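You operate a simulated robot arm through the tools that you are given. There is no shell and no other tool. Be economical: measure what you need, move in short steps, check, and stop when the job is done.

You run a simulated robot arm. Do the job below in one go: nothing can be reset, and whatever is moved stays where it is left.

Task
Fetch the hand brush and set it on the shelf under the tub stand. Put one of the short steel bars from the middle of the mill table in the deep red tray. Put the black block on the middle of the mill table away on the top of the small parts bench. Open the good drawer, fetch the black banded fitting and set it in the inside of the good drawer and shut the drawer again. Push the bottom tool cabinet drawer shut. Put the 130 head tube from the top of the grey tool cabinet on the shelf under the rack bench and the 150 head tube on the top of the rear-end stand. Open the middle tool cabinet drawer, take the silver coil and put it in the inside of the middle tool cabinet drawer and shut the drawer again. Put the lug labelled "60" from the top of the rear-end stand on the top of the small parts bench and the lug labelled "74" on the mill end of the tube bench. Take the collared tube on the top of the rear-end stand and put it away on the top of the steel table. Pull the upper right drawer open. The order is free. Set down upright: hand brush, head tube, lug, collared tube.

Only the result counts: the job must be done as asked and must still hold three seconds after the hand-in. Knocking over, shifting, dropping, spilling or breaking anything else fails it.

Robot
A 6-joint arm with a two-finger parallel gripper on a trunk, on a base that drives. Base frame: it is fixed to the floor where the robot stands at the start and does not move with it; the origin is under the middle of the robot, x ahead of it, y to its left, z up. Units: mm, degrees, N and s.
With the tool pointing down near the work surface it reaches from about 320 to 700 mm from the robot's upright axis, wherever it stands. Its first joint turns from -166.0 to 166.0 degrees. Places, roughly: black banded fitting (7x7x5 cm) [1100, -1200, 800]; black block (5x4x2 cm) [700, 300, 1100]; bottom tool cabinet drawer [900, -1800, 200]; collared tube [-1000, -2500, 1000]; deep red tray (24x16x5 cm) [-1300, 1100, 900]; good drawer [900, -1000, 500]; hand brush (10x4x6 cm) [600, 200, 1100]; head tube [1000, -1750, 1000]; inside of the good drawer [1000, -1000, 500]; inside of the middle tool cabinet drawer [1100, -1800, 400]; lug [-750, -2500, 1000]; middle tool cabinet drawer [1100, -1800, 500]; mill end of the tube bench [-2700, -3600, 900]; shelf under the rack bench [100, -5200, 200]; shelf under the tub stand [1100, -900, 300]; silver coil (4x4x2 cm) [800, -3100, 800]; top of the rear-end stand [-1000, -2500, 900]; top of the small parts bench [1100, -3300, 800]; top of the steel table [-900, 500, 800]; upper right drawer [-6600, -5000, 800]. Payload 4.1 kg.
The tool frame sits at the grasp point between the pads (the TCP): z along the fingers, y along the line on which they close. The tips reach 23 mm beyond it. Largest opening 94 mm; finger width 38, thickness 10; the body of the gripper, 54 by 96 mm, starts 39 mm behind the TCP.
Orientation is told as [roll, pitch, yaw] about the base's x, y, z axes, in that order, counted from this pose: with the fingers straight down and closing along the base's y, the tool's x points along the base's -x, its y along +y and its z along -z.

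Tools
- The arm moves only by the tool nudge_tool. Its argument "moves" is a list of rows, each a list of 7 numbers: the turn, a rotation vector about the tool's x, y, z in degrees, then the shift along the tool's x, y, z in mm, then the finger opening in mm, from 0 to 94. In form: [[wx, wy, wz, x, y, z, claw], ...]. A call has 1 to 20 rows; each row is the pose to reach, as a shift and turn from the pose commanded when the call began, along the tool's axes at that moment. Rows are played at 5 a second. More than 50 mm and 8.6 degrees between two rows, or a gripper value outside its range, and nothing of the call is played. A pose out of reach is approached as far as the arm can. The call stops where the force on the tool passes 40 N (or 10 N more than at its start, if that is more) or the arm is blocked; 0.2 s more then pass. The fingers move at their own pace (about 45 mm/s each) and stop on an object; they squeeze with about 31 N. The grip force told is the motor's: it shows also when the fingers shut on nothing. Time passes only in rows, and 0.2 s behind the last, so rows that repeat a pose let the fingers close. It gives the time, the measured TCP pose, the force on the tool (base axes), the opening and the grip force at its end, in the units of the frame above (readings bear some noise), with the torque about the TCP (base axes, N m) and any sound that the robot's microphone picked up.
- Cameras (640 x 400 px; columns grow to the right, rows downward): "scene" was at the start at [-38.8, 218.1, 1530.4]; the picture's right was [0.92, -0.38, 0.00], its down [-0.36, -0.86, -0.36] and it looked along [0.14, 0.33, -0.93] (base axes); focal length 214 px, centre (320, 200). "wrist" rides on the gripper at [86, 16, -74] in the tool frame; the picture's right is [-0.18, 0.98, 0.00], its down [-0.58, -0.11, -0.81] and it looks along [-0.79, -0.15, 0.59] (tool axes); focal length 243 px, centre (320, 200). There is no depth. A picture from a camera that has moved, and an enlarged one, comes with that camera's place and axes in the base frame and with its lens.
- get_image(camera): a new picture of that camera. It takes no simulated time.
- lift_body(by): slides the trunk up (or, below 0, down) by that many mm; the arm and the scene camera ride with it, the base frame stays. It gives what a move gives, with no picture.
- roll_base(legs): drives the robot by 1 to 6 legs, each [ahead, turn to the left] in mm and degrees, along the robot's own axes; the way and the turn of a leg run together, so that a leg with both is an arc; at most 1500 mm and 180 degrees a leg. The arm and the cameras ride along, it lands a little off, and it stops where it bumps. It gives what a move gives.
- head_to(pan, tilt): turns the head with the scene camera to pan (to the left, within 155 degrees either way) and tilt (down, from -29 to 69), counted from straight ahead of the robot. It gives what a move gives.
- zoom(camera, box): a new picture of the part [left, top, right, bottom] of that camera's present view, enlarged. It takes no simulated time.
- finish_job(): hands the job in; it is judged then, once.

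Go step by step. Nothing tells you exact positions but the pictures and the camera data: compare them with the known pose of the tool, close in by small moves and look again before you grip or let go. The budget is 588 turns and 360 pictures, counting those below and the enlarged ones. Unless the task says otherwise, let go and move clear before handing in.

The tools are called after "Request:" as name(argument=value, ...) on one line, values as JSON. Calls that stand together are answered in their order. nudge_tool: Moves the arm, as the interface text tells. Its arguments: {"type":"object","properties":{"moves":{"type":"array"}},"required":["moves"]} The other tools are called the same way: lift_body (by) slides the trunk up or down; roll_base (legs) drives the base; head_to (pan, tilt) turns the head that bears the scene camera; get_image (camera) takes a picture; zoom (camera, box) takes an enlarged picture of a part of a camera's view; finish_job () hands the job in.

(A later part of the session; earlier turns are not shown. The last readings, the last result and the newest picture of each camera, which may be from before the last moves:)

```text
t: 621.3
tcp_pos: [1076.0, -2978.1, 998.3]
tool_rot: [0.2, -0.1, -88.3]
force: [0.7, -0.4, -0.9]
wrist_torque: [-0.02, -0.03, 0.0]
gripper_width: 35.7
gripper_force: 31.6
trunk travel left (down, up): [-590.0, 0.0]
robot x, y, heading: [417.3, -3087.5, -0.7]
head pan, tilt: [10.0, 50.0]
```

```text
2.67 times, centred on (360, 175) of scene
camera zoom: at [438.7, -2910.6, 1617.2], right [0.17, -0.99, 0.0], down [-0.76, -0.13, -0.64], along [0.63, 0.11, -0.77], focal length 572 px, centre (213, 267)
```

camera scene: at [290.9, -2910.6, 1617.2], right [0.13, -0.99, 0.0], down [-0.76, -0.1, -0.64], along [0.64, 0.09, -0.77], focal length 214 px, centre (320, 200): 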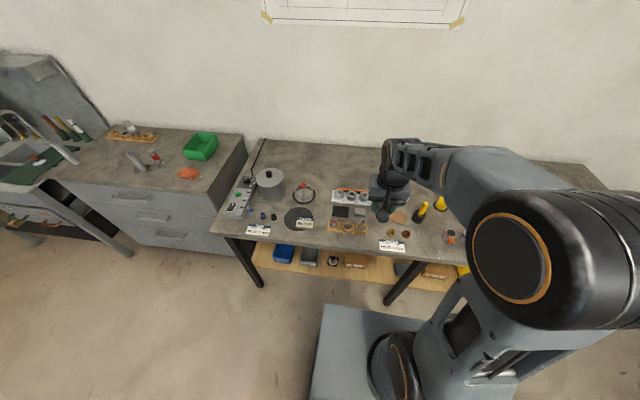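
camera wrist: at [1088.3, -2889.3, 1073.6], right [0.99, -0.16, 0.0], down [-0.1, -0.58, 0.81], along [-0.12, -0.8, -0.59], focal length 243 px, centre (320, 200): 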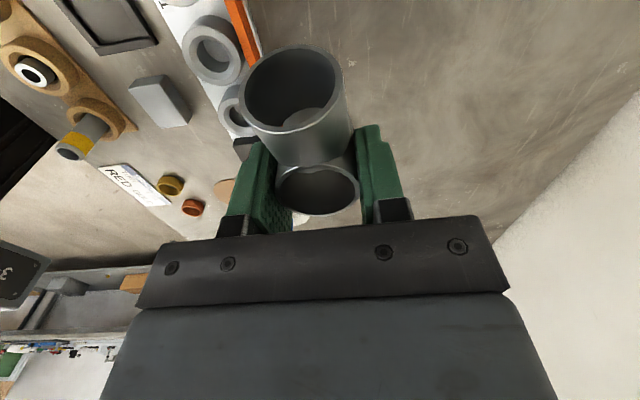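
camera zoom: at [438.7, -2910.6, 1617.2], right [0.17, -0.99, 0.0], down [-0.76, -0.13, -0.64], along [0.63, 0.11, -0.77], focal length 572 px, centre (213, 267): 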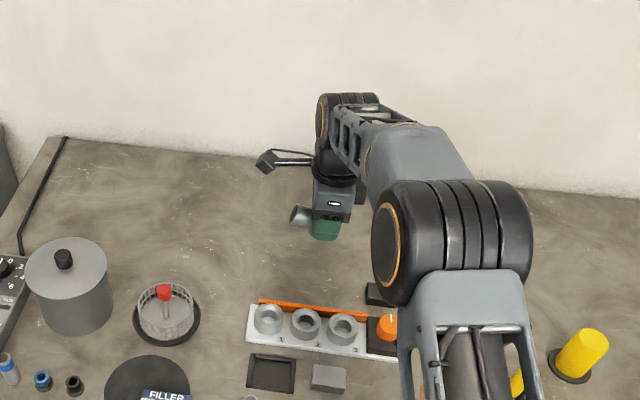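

Request:
nudge_tool(moves=[[0, 0, 0, 0, 0, 45, 0], [0, 0, 0, 0, 0, 90, 0], [0, 0, 0, 0, 0, 130, 0], [0, 0, 0, 0, 0, 138, 0]])

Request:
nudge_tool(moves=[[0, 0, 0, 0, 0, 4, 0], [0, 0, 0, 0, 0, 8, 0]])

Request:
nudge_tool(moves=[[0, 0, 0, 0, 0, 2, 0], [0, 0, 0, 0, 0, 4, 0]])

Request:
get_image(camera="wrist")

```text
t: 622.3
tcp_pos: [1075.0, -2974.7, 861.2]
tool_rot: [0.2, -0.1, -88.2]
force: [-1.0, -0.2, -0.7]
wrist_torque: [-0.02, 0.03, -0.02]
gripper_width: 35.9
gripper_force: 30.6
trunk travel left (down, up): [-590.0, 0.0]
robot x, y, heading: [421.4, -3089.5, -0.6]
head pan, tilt: [10.0, 50.0]
```

```text
t: 622.9
tcp_pos: [1074.7, -2975.0, 853.0]
tool_rot: [0.2, -0.1, -88.2]
force: [0.1, 0.3, -0.5]
wrist_torque: [-0.04, 0.0, 0.01]
gripper_width: 35.8
gripper_force: 31.1
trunk travel left (down, up): [-590.0, 0.0]
robot x, y, heading: [418.1, -3088.1, -0.6]
head pan, tilt: [10.0, 50.0]
```

```text
t: 623.5
tcp_pos: [1075.1, -2975.2, 851.6]
tool_rot: [0.2, -0.1, -88.3]
force: [-1.6, -1.4, 5.0]
wrist_torque: [-0.04, 0.1, 0.05]
gripper_width: 35.6
gripper_force: 31.1
trunk travel left (down, up): [-590.0, 0.0]
robot x, y, heading: [423.2, -3091.1, -0.3]
head pan, tilt: [10.0, 50.0]
```

```text
140 pictures are left
camera wrist: at [1087.5, -2887.5, 925.7], right [0.99, -0.15, 0.01], down [-0.09, -0.58, 0.81], along [-0.12, -0.8, -0.59], focal length 243 px, centre (320, 200)
```

wrist: 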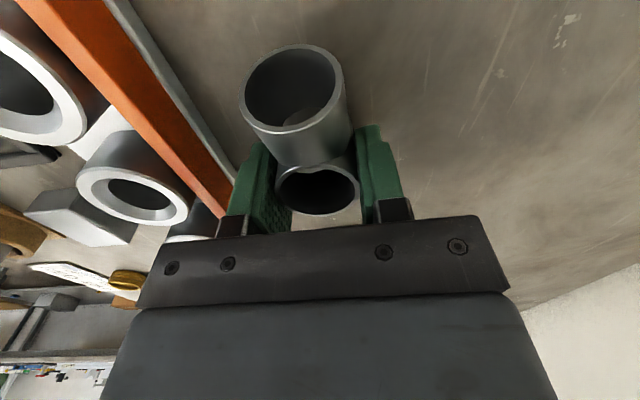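

Request:
nudge_tool(moves=[[0, 0, 0, 0, 0, 1, 40], [0, 0, 0, 0, 0, 1, 46], [0, 0, 0, 0, 0, 1, 46], [0, 0, 0, 0, 0, -40, 46], [0, 0, 0, 0, 0, -85, 46], [0, 0, 0, 0, 0, -130, 46], [0, 0, 0, 0, 0, -170, 46]])

Request:
get_image(camera="wrist")

```text
t: 625.1
tcp_pos: [1073.9, -2976.5, 1020.4]
tool_rot: [0.1, -0.1, -88.2]
force: [-0.1, 0.1, -0.1]
wrist_torque: [0.03, 0.0, 0.0]
gripper_width: 45.9
gripper_force: 0.0
trunk travel left (down, up): [-590.0, 0.0]
robot x, y, heading: [424.3, -3088.6, -0.3]
head pan, tilt: [10.0, 50.0]
```

```text
139 pictures are left
camera wrist: at [1086.1, -2887.3, 1094.7], right [0.99, -0.15, 0.0], down [-0.09, -0.58, 0.81], along [-0.12, -0.8, -0.59], focal length 243 px, centre (320, 200)
```

wrist: 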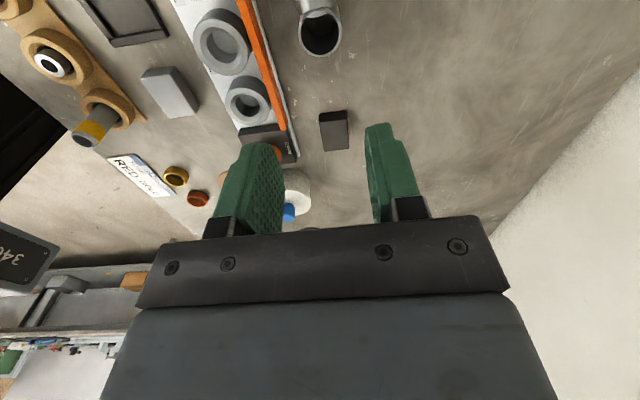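

Lug 60 stands on the small parts bench. Now the 130 tube: I retract, turn the tool to yaw 0 with 30° forward tilt, and drive to the cabinet.

Request:
nudge_tool(moves=[[0, 0, 0, 0, -45, -15, 60], [0, 0, 0, 0, -90, -30, 70], [0, 0, 0, 0, -135, -45, 70], [0, 0, 0, 0, -180, -60, 70]])

Request:
roll_base(legs=[[-170, 0], [0, 95], [1300, 0], [270, 0], [0, -95]])

Request:
nudge_tool(moves=[[0, 0, -7.3, 0, 0, 0, 70], [0, 0, -14.6, 0, 0, 0, 70], [0, 0, -22, 0, 0, 0, 70], [0, 0, -29.3, 0, 0, 0, 70], [0, 0, -36.6, 0, 0, 0, 70], [0, 0, -44, 0, 0, 0, 70], [0, 0, -51.3, 0, 0, 0, 70], [0, 0, -58.6, 0, 0, 0, 70], [0, 0, -66, 0, 0, 0, 70], [0, 0, -73.3, 0, 0, 0, 70], [0, 0, -80.6, 0, 0, 0, 70], [0, 0, -88, 0, 0, 0, 70]])

```text
t: 626.1
tcp_pos: [892.0, -2984.9, 1078.0]
tool_rot: [0.4, 0.0, -88.2]
force: [0.2, -0.3, 0.1]
wrist_torque: [0.02, -0.01, 0.02]
gripper_width: 69.8
gripper_force: 0.1
trunk travel left (down, up): [-590.0, 0.0]
robot x, y, heading: [422.4, -3088.0, -0.4]
head pan, tilt: [10.0, 50.0]
```

```text
t: 643.4
tcp_pos: [605.6, -1408.6, 1077.7]
tool_rot: [0.2, -0.1, -89.3]
force: [0.0, 0.1, -0.5]
wrist_torque: [-0.02, 0.0, 0.0]
gripper_width: 70.2
gripper_force: 0.1
trunk travel left (down, up): [-590.0, 0.0]
robot x, y, heading: [130.9, -1503.4, -1.5]
head pan, tilt: [10.0, 50.0]
```

```text
t: 646.0
tcp_pos: [606.0, -1408.3, 1077.4]
tool_rot: [0.0, -0.3, -1.2]
force: [-0.3, -0.4, 0.0]
wrist_torque: [0.01, 0.02, 0.02]
gripper_width: 69.8
gripper_force: 0.0
trunk travel left (down, up): [-590.0, 0.0]
robot x, y, heading: [132.0, -1509.0, -1.5]
head pan, tilt: [10.0, 50.0]
```

Request:
nudge_tool(moves=[[0, -7.5, 0, -20, -10, 0, 74], [0, -15, 0, -40, -20, 0, 74], [0, -22.5, 0, -60, -30, 0, 74], [0, -30, 0, -80, -38, 0, 74]])

Request:
roll_base(legs=[[0, 1.5], [230, 0]])

Request:
get_image(camera="wrist")

```text
t: 647.0
tcp_pos: [683.9, -1449.6, 1078.2]
tool_rot: [-0.1, -30.3, -1.1]
force: [0.2, 0.5, 0.6]
wrist_torque: [-0.01, -0.02, -0.03]
gripper_width: 74.0
gripper_force: 0.1
trunk travel left (down, up): [-590.0, 0.0]
robot x, y, heading: [129.1, -1508.5, -1.6]
head pan, tilt: [10.0, 50.0]
```

```text
t: 649.1
tcp_pos: [915.8, -1435.5, 1077.1]
tool_rot: [-0.1, -30.2, 0.3]
force: [-0.6, 0.0, -0.5]
wrist_torque: [-0.02, 0.0, -0.02]
gripper_width: 74.1
gripper_force: 0.1
trunk travel left (down, up): [-590.0, 0.0]
robot x, y, heading: [363.8, -1508.8, -0.0]
head pan, tilt: [10.0, 50.0]
```

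```text
138 pictures are left
camera wrist: at [802.0, -1418.4, 1099.1], right [0.16, 0.98, 0.09], down [0.1, -0.11, 0.99], along [0.98, -0.14, -0.11], focal length 243 px, centre (320, 200)
```

wrist: 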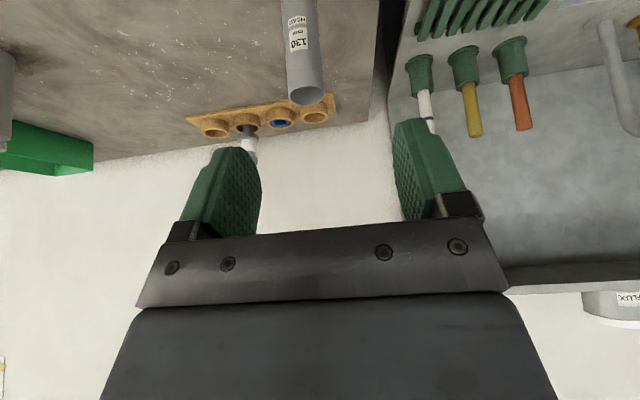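

Request:
nudge_tool(moves=[[0, 0, 0, -24, -19, 16, 74], [0, 0, 0, -24, -19, 60, 74], [0, 0, 0, -24, -19, 100, 74]])

Request:
get_image(camera="wrist")

```text
t: 649.9
tcp_pos: [985.1, -1453.9, 1003.4]
tool_rot: [-0.1, -30.4, 0.3]
force: [-0.4, -0.1, -0.3]
wrist_torque: [-0.01, 0.04, 0.0]
gripper_width: 73.8
gripper_force: 0.0
trunk travel left (down, up): [-590.0, 0.0]
robot x, y, heading: [363.4, -1508.3, 0.0]
head pan, tilt: [10.0, 50.0]
```

```text
137 pictures are left
camera wrist: at [872.3, -1437.9, 1025.8], right [0.15, 0.98, 0.09], down [0.1, -0.11, 0.99], along [0.98, -0.14, -0.11], focal length 243 px, centre (320, 200)
```

wrist: 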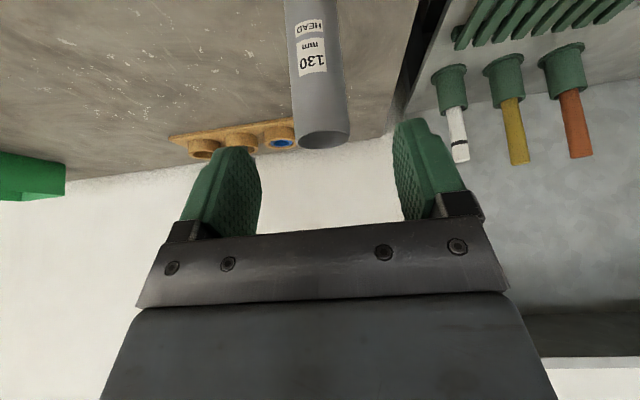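

Request:
nudge_tool(moves=[[0, 0, 0, -3, -1, 40, 74], [0, 0, 0, -6, -1, 74, 74]])

Request:
get_image(camera="wrist")

```text
t: 650.5
tcp_pos: [1029.1, -1457.6, 942.9]
tool_rot: [-0.1, -30.3, 0.2]
force: [0.0, -0.1, 0.2]
wrist_torque: [-0.03, 0.01, 0.0]
gripper_width: 74.0
gripper_force: 0.1
trunk travel left (down, up): [-590.0, 0.0]
robot x, y, heading: [362.6, -1507.5, -0.1]
head pan, tilt: [10.0, 50.0]
```

```text
136 pictures are left
camera wrist: at [916.2, -1440.3, 962.9], right [0.16, 0.98, 0.09], down [0.1, -0.11, 0.99], along [0.98, -0.15, -0.11], focal length 243 px, centre (320, 200)
```

wrist: 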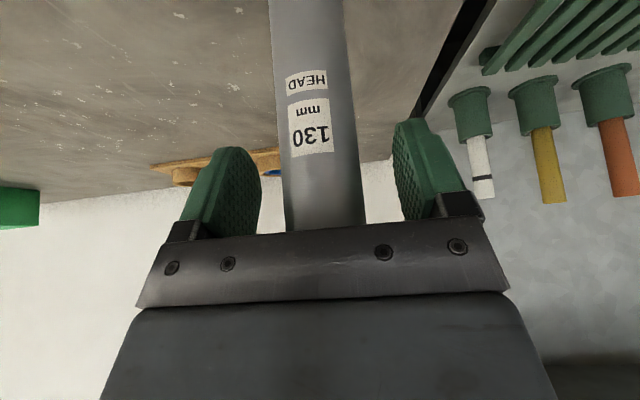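

Request:
nudge_tool(moves=[[0, 0, 0, 0, 0, -4, 60], [0, 0, 0, 0, 0, -4, 40], [0, 0, 0, 0, 0, -4, 15], [0, 0, 0, 0, 0, -4, 0], [0, 0, 0, 0, 0, -4, 0]])

Request:
nudge_tool(moves=[[0, 0, 0, -20, 0, -35, 0], [0, 0, 0, -40, 0, -70, 0], [0, 0, 0, -45, 0, -105, 0], [0, 0, 0, -35, 0, -140, 0], [0, 0, 0, 5, 0, -160, 0], [0, 0, 0, 45, 0, -180, 0], [0, 0, 0, 85, 0, -200, 0]])

Request:
get_image(camera="wrist")

```text
t: 651.7
tcp_pos: [1027.0, -1455.8, 945.2]
tool_rot: [-0.2, -30.2, 0.4]
force: [0.4, 0.4, 1.1]
wrist_torque: [-0.02, -0.04, 0.01]
gripper_width: 36.0
gripper_force: 31.3
trunk travel left (down, up): [-590.0, 0.0]
robot x, y, heading: [366.6, -1508.8, -0.1]
head pan, tilt: [10.0, 50.0]
```

```text
t: 653.3
tcp_pos: [852.4, -1453.2, 1078.3]
tool_rot: [-0.1, -30.3, 0.3]
force: [-0.5, 0.3, -1.3]
wrist_torque: [-0.02, 0.02, 0.01]
gripper_width: 36.0
gripper_force: 31.4
trunk travel left (down, up): [-590.0, 0.0]
robot x, y, heading: [364.1, -1505.8, 0.4]
head pan, tilt: [10.0, 50.0]
```

```text
135 pictures are left
camera wrist: at [738.9, -1437.0, 1099.4], right [0.15, 0.98, 0.09], down [0.1, -0.11, 0.99], along [0.98, -0.14, -0.11], focal length 243 px, centre (320, 200)
```

wrist: 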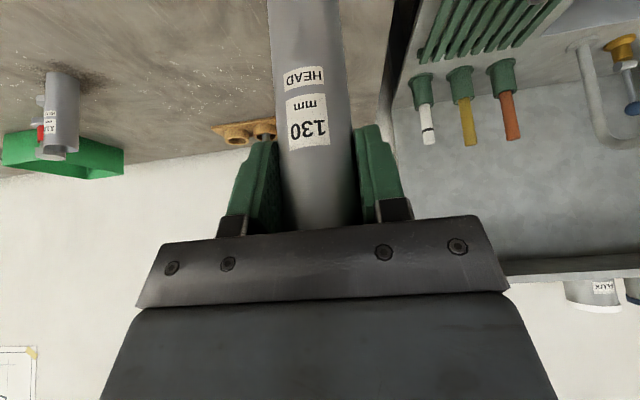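

Tube 130 gripped. I drive south toward the rack bench.

Request:
roll_base(legs=[[-214, 0], [0, -90], [1300, 0], [1150, 0]])

Request:
head_to(pan=15, tilt=35)

Request:
get_image(camera="scene")

```text
t: 670.3
tcp_pos: [210.4, -4434.8, 1077.5]
tool_rot: [-0.1, -30.1, -89.7]
force: [0.1, 0.3, -1.2]
wrist_torque: [-0.01, -0.01, 0.01]
gripper_width: 36.2
gripper_force: 31.2
trunk travel left (down, up): [-590.0, 0.0]
robot x, y, heading: [158.9, -3944.8, -90.0]
head pan, tilt: [10.0, 50.0]
```

```text
t: 671.0
tcp_pos: [210.3, -4433.8, 1078.3]
tool_rot: [-0.1, -30.0, -89.6]
force: [-0.2, -0.6, -1.9]
wrist_torque: [0.01, 0.0, 0.02]
gripper_width: 36.3
gripper_force: 30.7
trunk travel left (down, up): [-590.0, 0.0]
robot x, y, heading: [156.6, -3947.0, -89.7]
head pan, tilt: [15.0, 35.0]
```

```text
134 pictures are left
camera scene: at [346.2, -3970.4, 1638.8], right [-0.97, -0.26, 0.0], down [-0.15, 0.55, -0.82], along [0.21, -0.79, -0.57], focal length 214 px, centre (320, 200)
```

scene: 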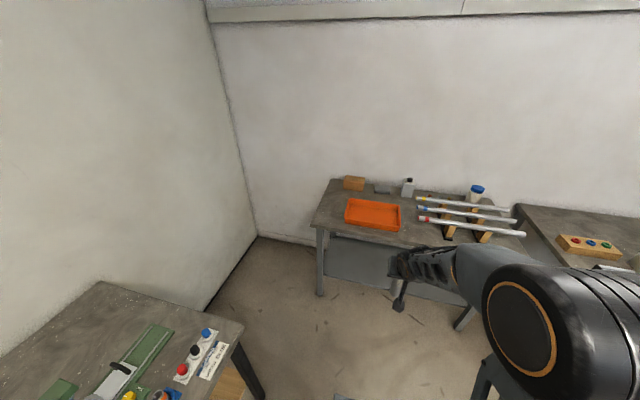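

Request:
zoom(camera="scene", box=[300, 160, 520, 340])

```text
2.22 times, centred on (410, 250) of scene
camera zoom: at [346.2, -3970.4, 1638.8], right [-0.97, -0.26, 0.0], down [-0.15, 0.55, -0.82], along [0.21, -0.79, -0.57], focal length 477 px, centre (120, 89)
```

zoom: 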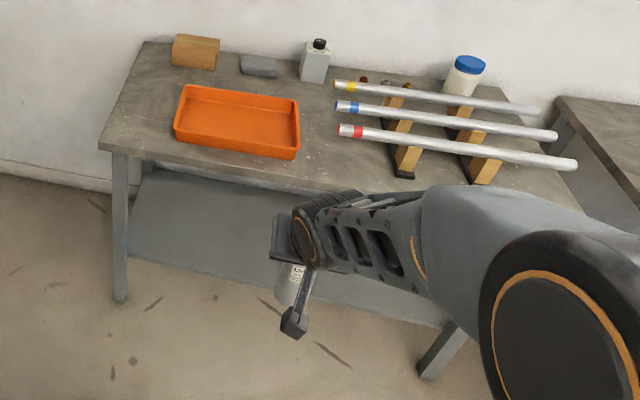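

The shelf is empty; front edge around y≈-4930, z≈240-260. I lower the trunk and approach with the tube just above the shelf level.

Request:
lift_body(by=-400)

Request:
lift_body(by=-190)

Request:
nudge_tool(moves=[[0, 0, 0, -18, 0, 42, 0], [0, 0, 0, -36, 0, 84, 0], [0, 0, 0, -38, 0, 110, 0]])

Request:
roll_base(legs=[[400, 0]])

Request:
get_image(camera="wrist")

Request:
get_image(camera="scene")

```text
t: 674.9
tcp_pos: [210.1, -4435.1, 678.9]
tool_rot: [-0.1, -30.2, -89.7]
force: [-0.4, 0.0, -1.5]
wrist_torque: [-0.01, -0.01, -0.02]
gripper_width: 36.0
gripper_force: 31.3
trunk travel left (down, up): [-190.0, 400.0]
robot x, y, heading: [156.5, -3944.1, -89.7]
head pan, tilt: [15.0, 35.0]
```

```text
t: 677.0
tcp_pos: [211.2, -4433.2, 488.5]
tool_rot: [-0.2, -30.2, -89.7]
force: [-0.1, -0.3, -1.6]
wrist_torque: [-0.01, 0.0, -0.01]
gripper_width: 36.1
gripper_force: 30.9
trunk travel left (down, up): [0.0, 590.0]
robot x, y, heading: [157.8, -3945.8, -89.9]
head pan, tilt: [15.0, 35.0]
```

```text
t: 677.8
tcp_pos: [211.1, -4522.5, 413.6]
tool_rot: [0.0, -30.2, -89.7]
force: [-0.9, 0.2, -1.3]
wrist_torque: [0.02, 0.04, -0.01]
gripper_width: 35.9
gripper_force: 31.1
trunk travel left (down, up): [0.0, 590.0]
robot x, y, heading: [160.7, -3946.1, -90.1]
head pan, tilt: [15.0, 35.0]
```

```text
t: 680.2
tcp_pos: [209.9, -4914.7, 413.0]
tool_rot: [-0.2, -30.2, -89.7]
force: [0.0, 0.7, -1.1]
wrist_torque: [-0.02, 0.0, 0.01]
gripper_width: 35.8
gripper_force: 31.0
trunk travel left (down, up): [0.0, 590.0]
robot x, y, heading: [156.8, -4339.1, -90.0]
head pan, tilt: [15.0, 35.0]
```

```text
132 pictures are left
camera wrist: at [225.7, -4802.0, 434.0], right [0.98, -0.16, 0.09], down [-0.11, -0.1, 0.99], along [-0.15, -0.98, -0.11], focal length 243 px, centre (320, 200)
```

wrist: 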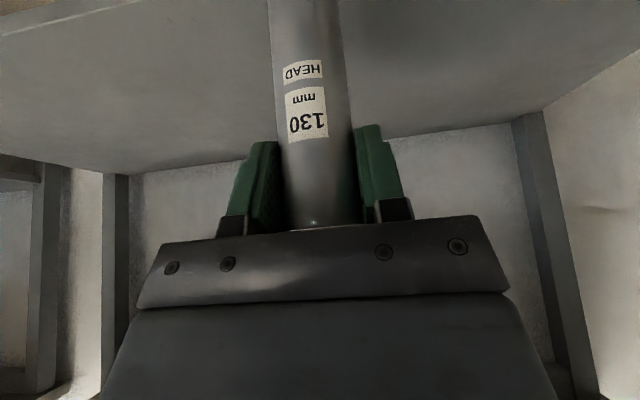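

```text
131 pictures are left
camera scene: at [346.2, -4362.6, 1049.1], right [-0.97, -0.26, 0.0], down [-0.15, 0.55, -0.82], along [0.21, -0.79, -0.57], focal length 214 px, centre (320, 200)
```

scene: 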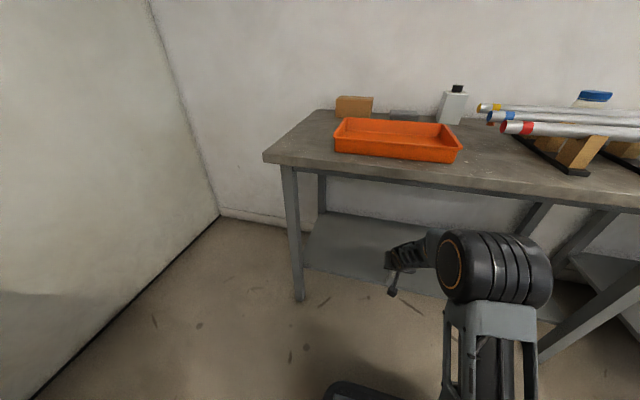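

Request:
roll_base(legs=[[95, 0]])

Request:
get_image(camera="wrist")

Request:
zoom(camera="scene", box=[260, 120, 580, 320])

```text
t: 681.3
tcp_pos: [211.4, -5009.3, 413.3]
tool_rot: [-0.1, -30.1, -89.7]
force: [-0.6, 0.4, -1.8]
wrist_torque: [0.03, -0.02, -0.02]
gripper_width: 36.0
gripper_force: 30.9
trunk travel left (down, up): [0.0, 590.0]
robot x, y, heading: [155.0, -4433.2, -89.9]
head pan, tilt: [15.0, 35.0]
```

```text
130 pictures are left
camera wrist: at [225.6, -4896.6, 434.0], right [0.98, -0.16, 0.09], down [-0.11, -0.1, 0.99], along [-0.15, -0.98, -0.11], focal length 243 px, centre (320, 200)
```

wrist: 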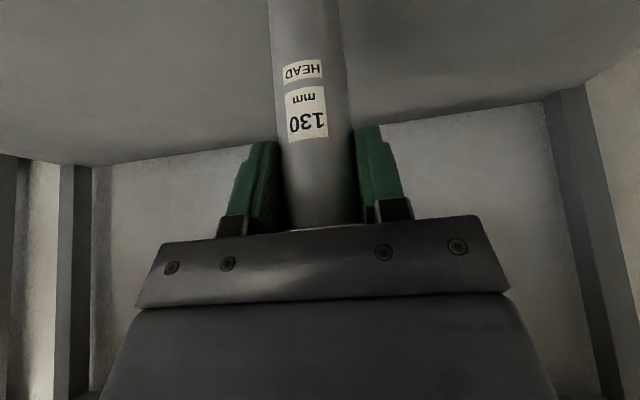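

```text
2.00 times, centred on (420, 220) of scene
camera zoom: at [346.2, -4457.2, 1049.1], right [-0.97, -0.26, 0.0], down [-0.15, 0.55, -0.82], along [0.21, -0.79, -0.57], focal length 429 px, centre (120, 160)
```

zoom: 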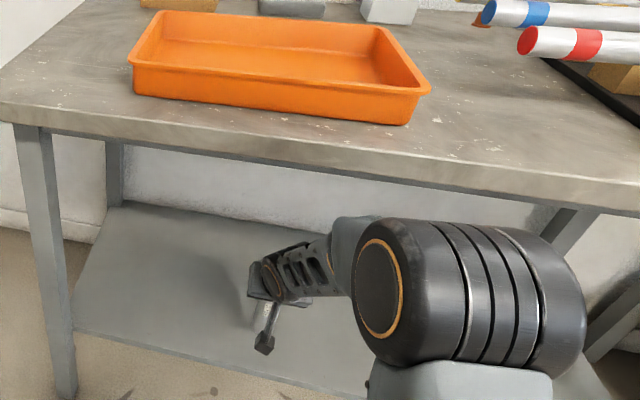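

Request:
nudge_tool(moves=[[0, 0, 0, 9, 0, 15, 0], [0, 0, 0, 17, 0, 30, 0]])

Request:
nudge_tool(moves=[[0, 0, 0, 2.5, 0, 4.3, 0], [0, 0, 0, 5, 0, 8.7, 0]])

Request:
get_image(camera="wrist")

```text
t: 681.9
tcp_pos: [210.0, -5009.1, 378.3]
tool_rot: [0.0, -30.2, -89.7]
force: [-0.2, -0.2, -0.9]
wrist_torque: [-0.01, 0.0, 0.04]
gripper_width: 36.0
gripper_force: 31.2
trunk travel left (down, up): [0.0, 590.0]
robot x, y, heading: [157.0, -4432.7, -90.3]
head pan, tilt: [15.0, 35.0]
```

```text
t: 682.5
tcp_pos: [210.4, -5009.6, 368.0]
tool_rot: [-0.1, -30.2, -89.8]
force: [-0.4, -0.6, -2.0]
wrist_torque: [0.01, -0.01, 0.03]
gripper_width: 36.0
gripper_force: 30.7
trunk travel left (down, up): [0.0, 590.0]
robot x, y, heading: [156.7, -4434.6, -89.6]
head pan, tilt: [15.0, 35.0]
```

```text
128 pictures are left
camera wrist: at [225.7, -4896.7, 389.0], right [0.98, -0.16, 0.09], down [-0.11, -0.1, 0.99], along [-0.15, -0.98, -0.11], focal length 243 px, centre (320, 200)
```

wrist: 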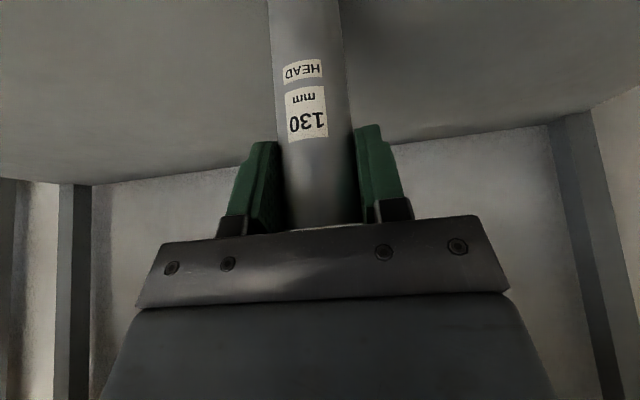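

Request:
nudge_tool(moves=[[0, 0, 0, 2.5, 0, 4.3, 0], [0, 0, 0, 5, 0, 8.7, 0]])

Request:
nudge_tool(moves=[[0, 0, 0, 2.5, 0, 4.3, 0], [0, 0, 0, 5, 0, 8.7, 0]])

Request:
nudge_tool(moves=[[0, 0, 0, 2.5, 0, 4.3, 0], [0, 0, 0, 5, 0, 8.7, 0]])

```text
t: 683.1
tcp_pos: [210.4, -5010.1, 358.2]
tool_rot: [-0.1, -30.2, -89.8]
force: [0.0, 0.6, -0.9]
wrist_torque: [0.02, 0.0, 0.03]
gripper_width: 35.9
gripper_force: 31.3
trunk travel left (down, up): [0.0, 590.0]
robot x, y, heading: [156.3, -4432.2, -90.1]
head pan, tilt: [15.0, 35.0]
```

```text
t: 683.7
tcp_pos: [211.6, -5010.5, 348.4]
tool_rot: [-0.1, -30.5, -89.8]
force: [0.5, 4.0, 10.6]
wrist_torque: [0.44, -0.15, 0.05]
gripper_width: 36.1
gripper_force: 31.0
trunk travel left (down, up): [0.0, 590.0]
robot x, y, heading: [158.6, -4433.3, -90.1]
head pan, tilt: [15.0, 35.0]
```

```text
t: 684.3
tcp_pos: [209.4, -5011.6, 339.3]
tool_rot: [-0.1, -30.6, -89.8]
force: [-0.4, -1.1, 24.9]
wrist_torque: [0.09, -0.06, -0.13]
gripper_width: 36.1
gripper_force: 31.1
trunk travel left (down, up): [0.0, 590.0]
robot x, y, heading: [156.8, -4431.6, -90.1]
head pan, tilt: [15.0, 35.0]
```

On the shelf. I release and withdraw along the tool axis.

Request:
nudge_tool(moves=[[0, 0, 0, 0, 0, -2, 45], [0, 0, 0, 0, 0, -3, 60], [0, 0, 0, 0, 0, -3, 66], [0, 0, 0, 0, 0, -40, 66], [0, 0, 0, 0, 0, -80, 66], [0, 0, 0, 10, 0, -115, 66]])

Request:
get_image(camera="wrist")

```text
t: 685.7
tcp_pos: [208.4, -4943.5, 434.0]
tool_rot: [-0.2, -30.1, -89.7]
force: [-0.5, -0.1, 0.3]
wrist_torque: [-0.01, 0.0, 0.01]
gripper_width: 66.0
gripper_force: 0.1
trunk travel left (down, up): [0.0, 590.0]
robot x, y, heading: [158.0, -4428.8, -90.0]
head pan, tilt: [15.0, 35.0]
```

```text
127 pictures are left
camera wrist: at [223.7, -4831.0, 454.7], right [0.98, -0.15, 0.09], down [-0.11, -0.1, 0.99], along [-0.14, -0.98, -0.11], focal length 243 px, centre (320, 200)
```

wrist: 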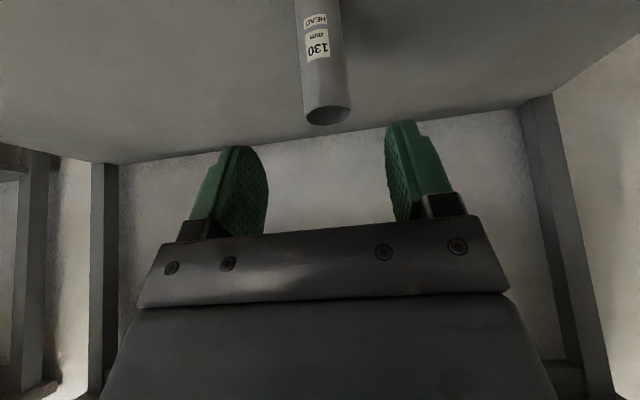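

Tube 130 stands on the shelf. I back out, raise the arm and return to the rear-end stand for the collared tube.

Request:
roll_base(legs=[[-300, 0]])

Request:
lift_body(by=400)

Request:
lift_body(by=190)

Request:
nudge_tool(moves=[[0, 7.5, 0, 20, 0, -25, 70], [0, 15, 0, 40, 0, -50, 70], [0, 22.5, 0, 60, 0, -75, 70], [0, 30, 0, 70, 0, -110, 70]])

Request:
roll_base(legs=[[-1250, 0], [-1060, 0], [0, -90], [1050, 0], [0, 90]])

Request:
get_image(camera="wrist")

```text
t: 687.8
tcp_pos: [210.0, -4644.3, 434.0]
tool_rot: [-0.1, -30.1, -89.1]
force: [-0.1, -0.3, -0.3]
wrist_torque: [-0.02, -0.04, 0.01]
gripper_width: 66.0
gripper_force: 0.0
trunk travel left (down, up): [0.0, 590.0]
robot x, y, heading: [152.1, -4130.7, -89.5]
head pan, tilt: [15.0, 35.0]
```

```text
t: 691.6
tcp_pos: [211.4, -4643.9, 832.6]
tool_rot: [-0.1, -30.2, -89.2]
force: [-0.8, 0.2, -0.1]
wrist_torque: [0.01, 0.0, -0.03]
gripper_width: 66.2
gripper_force: 0.0
trunk travel left (down, up): [-400.0, 190.0]
robot x, y, heading: [154.4, -4131.6, -89.5]
head pan, tilt: [15.0, 35.0]
```

```text
t: 693.7
tcp_pos: [212.2, -4644.0, 1023.6]
tool_rot: [-0.1, -30.2, -89.2]
force: [-0.3, 0.0, -0.3]
wrist_torque: [0.0, -0.02, 0.0]
gripper_width: 66.2
gripper_force: 0.1
trunk travel left (down, up): [-590.0, 0.0]
robot x, y, heading: [155.7, -4132.0, -89.2]
head pan, tilt: [15.0, 35.0]
```

```text
t: 694.7
tcp_pos: [211.0, -4526.4, 1084.6]
tool_rot: [0.0, -0.1, -89.2]
force: [0.1, -0.4, 0.1]
wrist_torque: [0.01, -0.02, 0.0]
gripper_width: 70.0
gripper_force: 0.1
trunk travel left (down, up): [-590.0, 0.0]
robot x, y, heading: [158.1, -4132.5, -89.6]
head pan, tilt: [15.0, 35.0]
```

```text
t: 716.2
tcp_pos: [-1258.9, -2059.8, 1083.2]
tool_rot: [-0.1, -0.2, -158.4]
force: [-1.2, 0.1, 0.1]
wrist_torque: [0.01, 0.03, 0.0]
gripper_width: 70.1
gripper_force: 0.1
trunk travel left (down, up): [-590.0, 0.0]
robot x, y, heading: [-910.8, -1867.5, -158.5]
head pan, tilt: [15.0, 35.0]
stopped in leg 5: the robot was blocked; the commanded pose is now the measured one
```

```text
126 pictures are left
camera wrist: at [-1174.0, -2042.2, 1157.6], right [0.19, -0.98, 0.0], down [-0.58, -0.11, 0.81], along [-0.79, -0.15, -0.59], focal length 243 px, centre (320, 200)
```

wrist: 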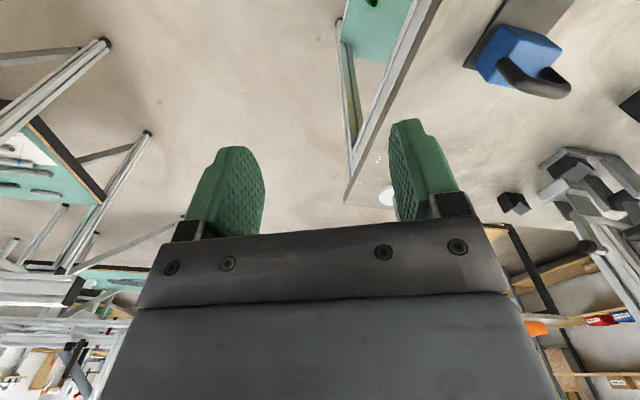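

I turned too close to the stand edge. I reverse away north-east, then re-approach with more distance.

Request:
roll_base(legs=[[-330, 0], [0, -21.5], [290, 0], [0, 90]])

Request:
head_to(pan=25, tilt=50)

Request:
get_image(camera="scene")

Request:
get_image(camera="wrist")

```text
t: 724.9
tcp_pos: [-845.8, -2148.8, 1084.0]
tool_rot: [-0.1, -0.2, -89.4]
force: [-0.6, 0.5, -0.3]
wrist_torque: [0.0, 0.01, -0.01]
gripper_width: 69.7
gripper_force: 0.0
trunk travel left (down, up): [-590.0, 0.0]
robot x, y, heading: [-900.8, -1751.4, -89.7]
head pan, tilt: [15.0, 35.0]
```

```text
t: 725.7
tcp_pos: [-846.0, -2150.1, 1082.8]
tool_rot: [-0.2, -0.2, -89.3]
force: [0.2, 0.4, 0.1]
wrist_torque: [0.0, 0.02, -0.01]
gripper_width: 70.0
gripper_force: 0.0
trunk travel left (down, up): [-590.0, 0.0]
robot x, y, heading: [-897.1, -1750.4, -89.4]
head pan, tilt: [25.0, 50.0]
```

```text
125 pictures are left
camera scene: at [-701.3, -1761.2, 1617.4], right [-0.9, -0.43, 0.0], down [-0.33, 0.69, -0.64], along [0.28, -0.58, -0.77], focal length 214 px, centre (320, 200)
```

scene: 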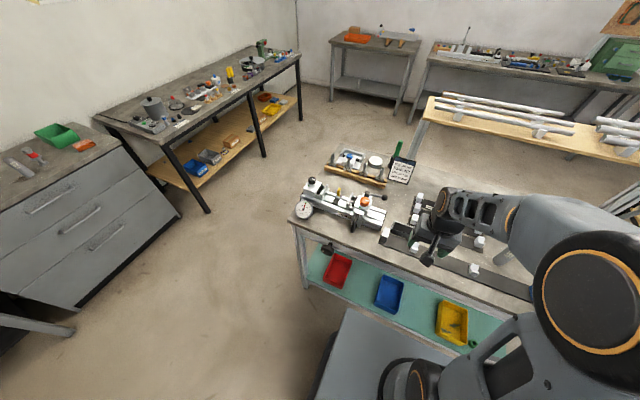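

```text
124 pictures are left
camera wrist: at [-831.9, -2060.9, 1157.6], right [0.99, -0.17, 0.0], down [-0.1, -0.58, 0.81], along [-0.14, -0.8, -0.59], focal length 243 px, centre (320, 200)
```

wrist: 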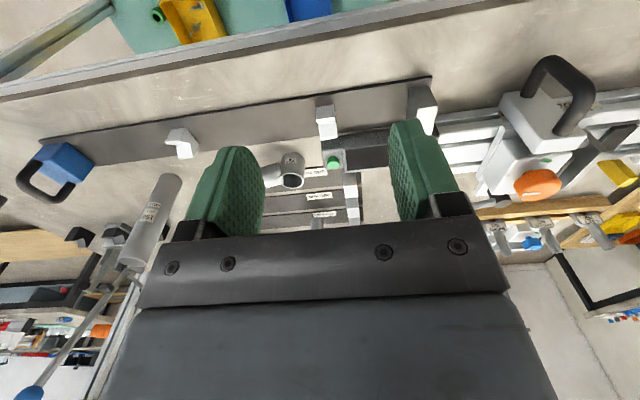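

Everything on the stand still stands. I go 85 mm closer, tilt the tool 20°, and look at the collared tube.

Request:
roll_base(legs=[[80, 0]])

Request:
nudge_tool(moves=[[0, -7, 0, -35, -14, -5, 70], [0, -14, 0, -70, -28, -10, 70], [0, -20, 0, -105, -42, -15, 70], [0, -20, 0, -140, -56, -15, 70], [0, -20, 0, -175, -62, -15, 70]])

Request:
get_image(camera="wrist")

```text
t: 726.7
tcp_pos: [-847.2, -2231.0, 1082.4]
tool_rot: [-0.1, -0.1, -89.3]
force: [0.8, -1.3, 0.7]
wrist_torque: [0.01, 0.03, -0.04]
gripper_width: 70.1
gripper_force: 0.1
trunk travel left (down, up): [-590.0, 0.0]
robot x, y, heading: [-899.2, -1832.2, -89.8]
head pan, tilt: [25.0, 50.0]
```

```text
t: 727.9
tcp_pos: [-908.2, -2407.5, 1100.4]
tool_rot: [-0.1, -20.0, -89.4]
force: [-0.2, -0.4, -0.4]
wrist_torque: [0.03, 0.0, -0.04]
gripper_width: 70.0
gripper_force: 0.0
trunk travel left (down, up): [-590.0, 0.0]
robot x, y, heading: [-898.9, -1832.8, -89.6]
head pan, tilt: [25.0, 50.0]
```

```text
123 pictures are left
camera wrist: at [-893.4, -2298.8, 1141.1], right [0.98, -0.16, 0.06], down [-0.1, -0.27, 0.96], along [-0.14, -0.95, -0.28], focal length 243 px, centre (320, 200)
```

wrist: 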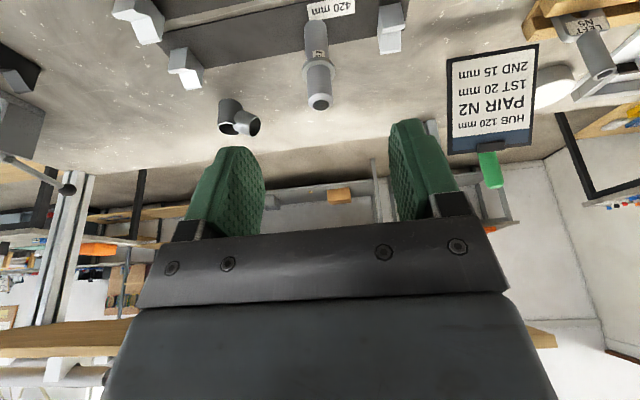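

Request:
zoom(camera="wrist", box=[180, 60, 300, 160])

Request:
zoom(camera="wrist", box=[260, 0, 380, 120])

```text
4.00 times, centred on (240, 110) of wrist
camera zoom: at [-893.4, -2298.8, 1141.1], right [0.98, -0.16, 0.06], down [-0.1, -0.27, 0.96], along [-0.14, -0.95, -0.28], focal length 970 px, centre (640, 560)
```

zoom: 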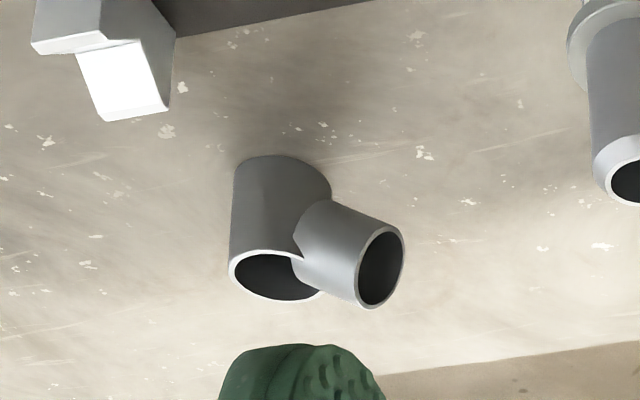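

```text
3.33 times, centred on (320, 60) of wrist
camera zoom: at [-893.4, -2298.8, 1141.1], right [0.98, -0.16, 0.06], down [-0.1, -0.27, 0.96], along [-0.14, -0.95, -0.28], focal length 809 px, centre (320, 667)
```

zoom: 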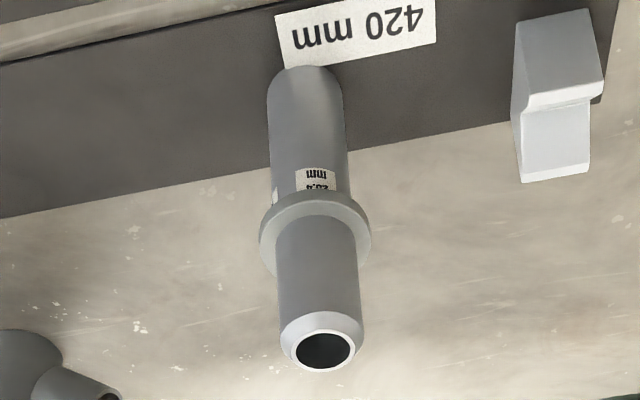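

There is a third lug at ≈(-1060,-2590); I must check labels later. Now I grip the collared tube at ≈(-915,-2494), top z≈989, above its collar.

Request:
nudge_tool(moves=[[0, 0, 0, -19, -4, 24, 60], [0, 0, 0, -38, -7, 47, 60], [0, 0, 0, -38, -7, 80, 60]])

Request:
get_image(camera="wrist")

```text
t: 728.7
tcp_pos: [-913.7, -2469.0, 1038.9]
tool_rot: [-0.2, -20.4, -89.3]
force: [0.0, 0.1, 0.4]
wrist_torque: [0.01, 0.01, -0.04]
gripper_width: 59.7
gripper_force: 0.1
trunk travel left (down, up): [-590.0, 0.0]
robot x, y, heading: [-898.6, -1834.9, -89.9]
head pan, tilt: [25.0, 50.0]
```

```text
120 pictures are left
camera wrist: at [-898.4, -2360.7, 1079.1], right [0.98, -0.16, 0.06], down [-0.1, -0.27, 0.96], along [-0.14, -0.95, -0.28], focal length 243 px, centre (320, 200)
```

wrist: 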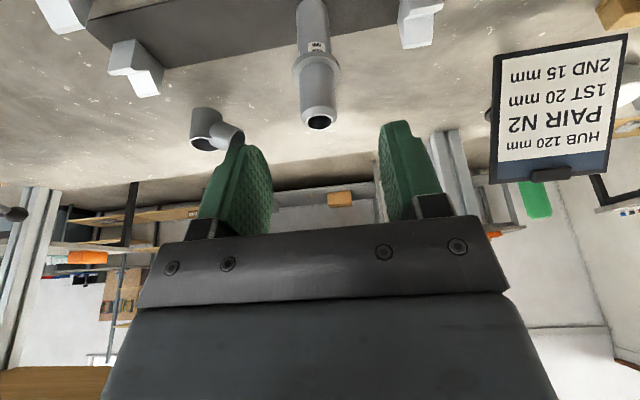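

Request:
nudge_tool(moves=[[0, 0, 0, -2, -2, 36, 56], [0, 0, 0, -3, -2, 71, 56]])

Request:
get_image(camera="wrist")

```text
t: 729.3
tcp_pos: [-913.5, -2495.1, 971.1]
tool_rot: [-0.2, -20.2, -89.3]
force: [0.1, 0.3, 0.2]
wrist_torque: [-0.01, 0.0, 0.0]
gripper_width: 56.0
gripper_force: 0.0
trunk travel left (down, up): [-590.0, 0.0]
robot x, y, heading: [-898.2, -1833.8, -89.7]
head pan, tilt: [25.0, 50.0]
```

```text
119 pictures are left
camera wrist: at [-898.7, -2387.1, 1011.9], right [0.98, -0.16, 0.06], down [-0.1, -0.27, 0.96], along [-0.14, -0.95, -0.28], focal length 243 px, centre (320, 200)
```

wrist: 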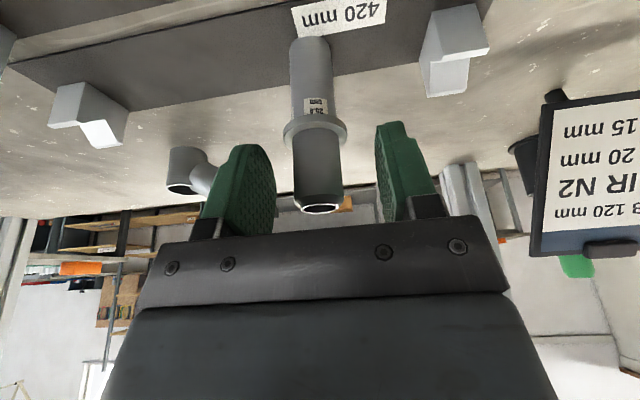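

Request:
nudge_tool(moves=[[0, 0, 0, 0, 0, 0, 40], [0, 0, 0, 0, 0, 0, 25], [0, 0, 0, 0, 0, 0, 5], [0, 0, 0, 0, 0, 0, 0], [0, 0, 0, 0, 0, 0, 0]])

Request:
nudge_tool(moves=[[0, 0, 0, -12, 0, -35, 0], [0, 0, 0, -24, 0, -70, 0], [0, 0, 0, -30, 0, -105, 0], [0, 0, 0, -25, 0, -140, 0], [0, 0, 0, 15, 0, -155, 0], [0, 0, 0, 55, 0, -170, 0], [0, 0, 0, 95, 0, -185, 0], [0, 0, 0, 135, 0, -200, 0], [0, 0, 0, 175, 0, -215, 0]])

Request:
get_image(camera="wrist")

```text
t: 730.5
tcp_pos: [-912.4, -2495.0, 971.2]
tool_rot: [0.0, -20.1, -89.3]
force: [-0.3, 0.0, -0.3]
wrist_torque: [0.01, -0.01, -0.01]
gripper_width: 25.0
gripper_force: 30.9
trunk travel left (down, up): [-590.0, 0.0]
robot x, y, heading: [-901.1, -1833.3, -89.5]
head pan, tilt: [25.0, 50.0]
```

```text
t: 732.5
tcp_pos: [-916.9, -2256.4, 1113.6]
tool_rot: [-0.1, -20.2, -89.3]
force: [-0.1, 0.9, -0.7]
wrist_torque: [-0.01, 0.0, 0.03]
gripper_width: 24.8
gripper_force: 31.4
trunk travel left (down, up): [-590.0, 0.0]
robot x, y, heading: [-900.3, -1834.5, -89.7]
head pan, tilt: [25.0, 50.0]
```

```text
118 pictures are left
camera wrist: at [-902.8, -2148.7, 1153.6], right [0.98, -0.16, 0.06], down [-0.1, -0.27, 0.96], along [-0.14, -0.95, -0.28], focal length 243 px, centre (320, 200)
```

wrist: 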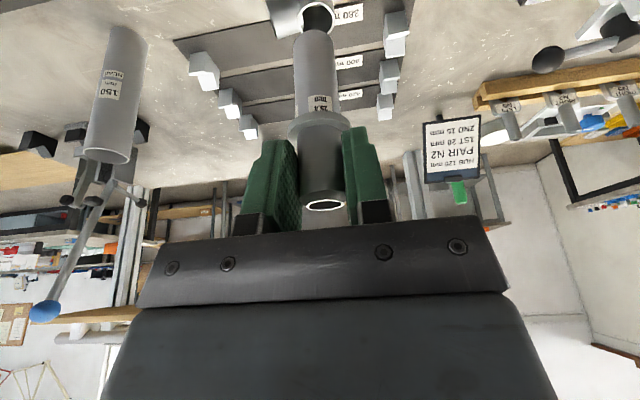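

Collared tube in hand. I drive north to the steel table.

Request:
roll_base(legs=[[-1100, 0], [0, 179.7], [280, 0]])

Request:
head_to(pan=0, tilt=45)

Request:
get_image(camera="scene")

```text
t: 747.1
tcp_pos: [-931.2, -33.2, 1112.6]
tool_rot: [-0.1, -20.2, 93.8]
force: [0.0, -0.1, -1.1]
wrist_torque: [-0.02, -0.01, 0.0]
gripper_width: 25.0
gripper_force: 30.5
trunk travel left (down, up): [-590.0, 0.0]
robot x, y, heading: [-925.7, -462.1, 93.3]
head pan, tilt: [25.0, 50.0]
```

```text
t: 748.0
tcp_pos: [-931.1, -33.3, 1111.4]
tool_rot: [-0.1, -20.3, 93.9]
force: [0.4, 0.3, -0.8]
wrist_torque: [-0.01, -0.03, 0.0]
gripper_width: 24.9
gripper_force: 31.1
trunk travel left (down, up): [-590.0, 0.0]
robot x, y, heading: [-927.5, -461.4, 93.4]
head pan, tilt: [0.0, 45.0]
```

```text
117 pictures are left
camera scene: at [-1093.1, -447.3, 1624.3], right [1.0, 0.06, 0.0], down [0.04, -0.71, -0.71], along [-0.04, 0.71, -0.71], focal length 214 px, centre (320, 200)
```

scene: 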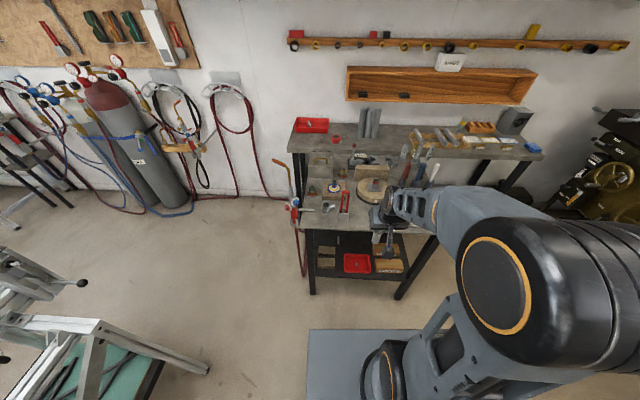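

Request:
zoom(camera="scene", box=[280, 130, 480, 260])

Request:
get_image(camera="wrist")

```text
3.08 times, centred on (380, 195) of scene
camera zoom: at [-1093.1, -447.3, 1624.3], right [1.0, 0.06, 0.0], down [0.04, -0.71, -0.71], along [-0.04, 0.71, -0.71], focal length 660 px, centre (135, 215)
```

zoom: 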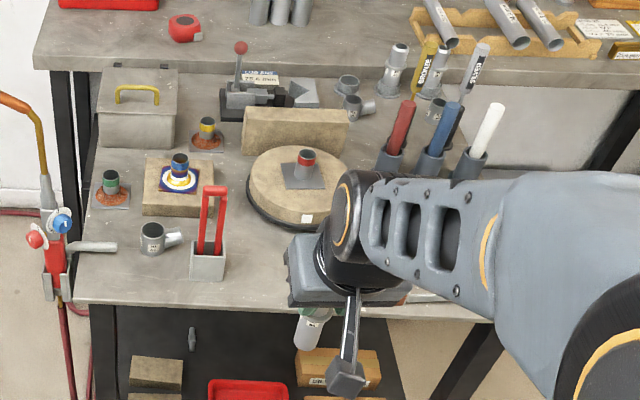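

```text
115 pictures are left
camera wrist: at [-941.2, -140.3, 1153.6], right [-0.99, 0.11, 0.06], down [0.09, 0.27, 0.96], along [0.09, 0.96, -0.28], focal length 243 px, centre (320, 200)
```

wrist: 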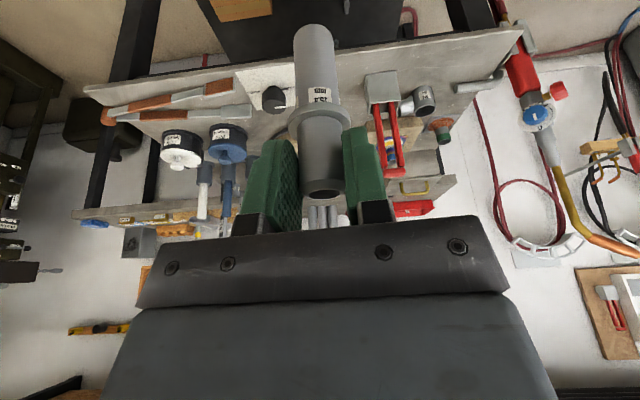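

The steel table has a free gap around (-950,236), between the clamp and the paper. I go 60 mm closer and move above it.

Request:
roll_base(legs=[[60, 0]])

Request:
nudge_tool(moves=[[0, 0, 0, -40, 0, 15, 0], [0, 0, 0, -80, 1, 30, 0], [0, 0, 0, -120, 1, 60, 0], [0, 0, 0, -152, 2, 95, 0], [0, 0, 0, -152, 2, 140, 0]])

Request:
get_image(camera="wrist")

Request:
zoom(camera="scene", box=[300, 150, 460, 270])

```text
t: 749.0
tcp_pos: [-935.4, 28.0, 1111.6]
tool_rot: [-0.1, -20.1, 93.8]
force: [-0.2, -0.2, -0.3]
wrist_torque: [-0.01, -0.03, -0.02]
gripper_width: 24.9
gripper_force: 31.1
trunk travel left (down, up): [-590.0, 0.0]
robot x, y, heading: [-928.6, -396.8, 93.5]
head pan, tilt: [0.0, 45.0]
```

```text
t: 750.2
tcp_pos: [-949.2, 217.5, 1035.4]
tool_rot: [-0.1, -20.1, 93.8]
force: [-0.5, -0.6, -1.0]
wrist_torque: [0.0, 0.0, 0.03]
gripper_width: 24.8
gripper_force: 30.8
trunk travel left (down, up): [-590.0, 0.0]
robot x, y, heading: [-930.3, -399.8, 93.3]
head pan, tilt: [0.0, 45.0]
```

```text
114 pictures are left
camera wrist: at [-959.3, 110.3, 1076.3], right [-0.99, 0.11, 0.06], down [0.09, 0.27, 0.96], along [0.09, 0.96, -0.28], focal length 243 px, centre (320, 200)
```

wrist: 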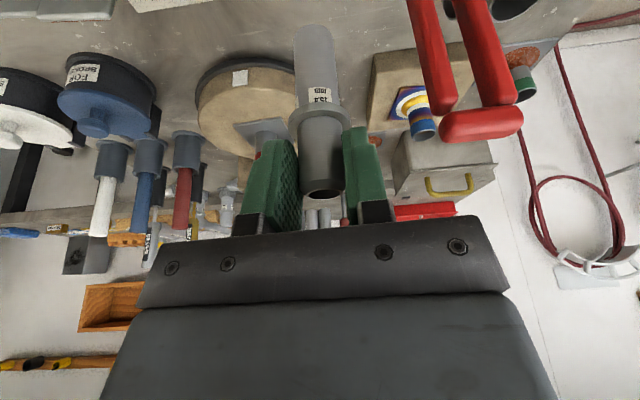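

```text
3.33 times, centred on (380, 210) of scene
camera zoom: at [-1096.7, -386.5, 1624.3], right [1.0, 0.06, 0.0], down [0.04, -0.71, -0.71], along [-0.04, 0.71, -0.71], focal length 715 px, centre (120, 167)
```

zoom: 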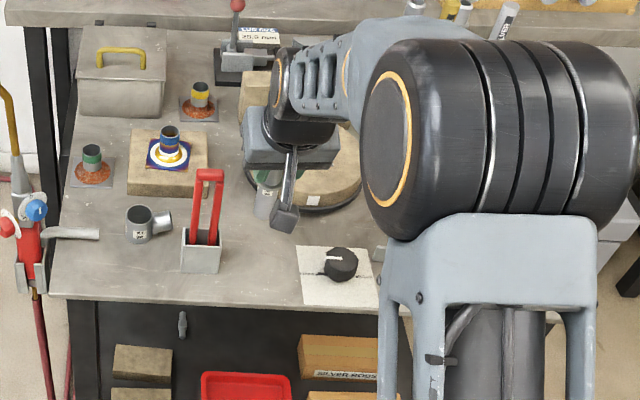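

Request:
lift_body(by=-100)

Request:
get_image(camera="wrist")

Request:
lift_body(by=-12)

```text
t: 751.5
tcp_pos: [-949.6, 216.2, 939.4]
tool_rot: [0.0, -20.6, 93.8]
force: [0.6, 2.4, 14.1]
wrist_torque: [0.22, -0.16, -0.05]
gripper_width: 24.7
gripper_force: 31.1
trunk travel left (down, up): [-490.0, 100.0]
robot x, y, heading: [-930.6, -398.3, 93.3]
head pan, tilt: [0.0, 45.0]
```

```text
112 pictures are left
camera wrist: at [-959.3, 109.5, 978.7], right [-0.99, 0.11, 0.06], down [0.09, 0.27, 0.96], along [0.09, 0.96, -0.28], focal length 243 px, centre (320, 200)
```

wrist: 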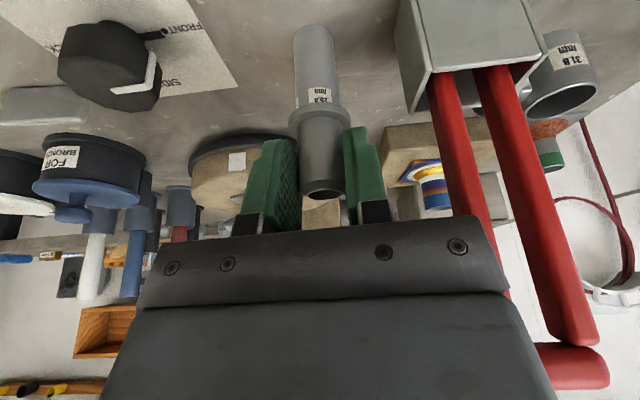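

```text
t: 752.1
tcp_pos: [-948.9, 215.7, 927.0]
tool_rot: [-0.1, -20.5, 93.7]
force: [-1.0, 2.6, 24.6]
wrist_torque: [0.52, 0.26, 0.09]
gripper_width: 24.5
gripper_force: 31.2
trunk travel left (down, up): [-478.0, 112.0]
robot x, y, heading: [-931.2, -402.2, 93.5]
head pan, tilt: [0.0, 45.0]
```

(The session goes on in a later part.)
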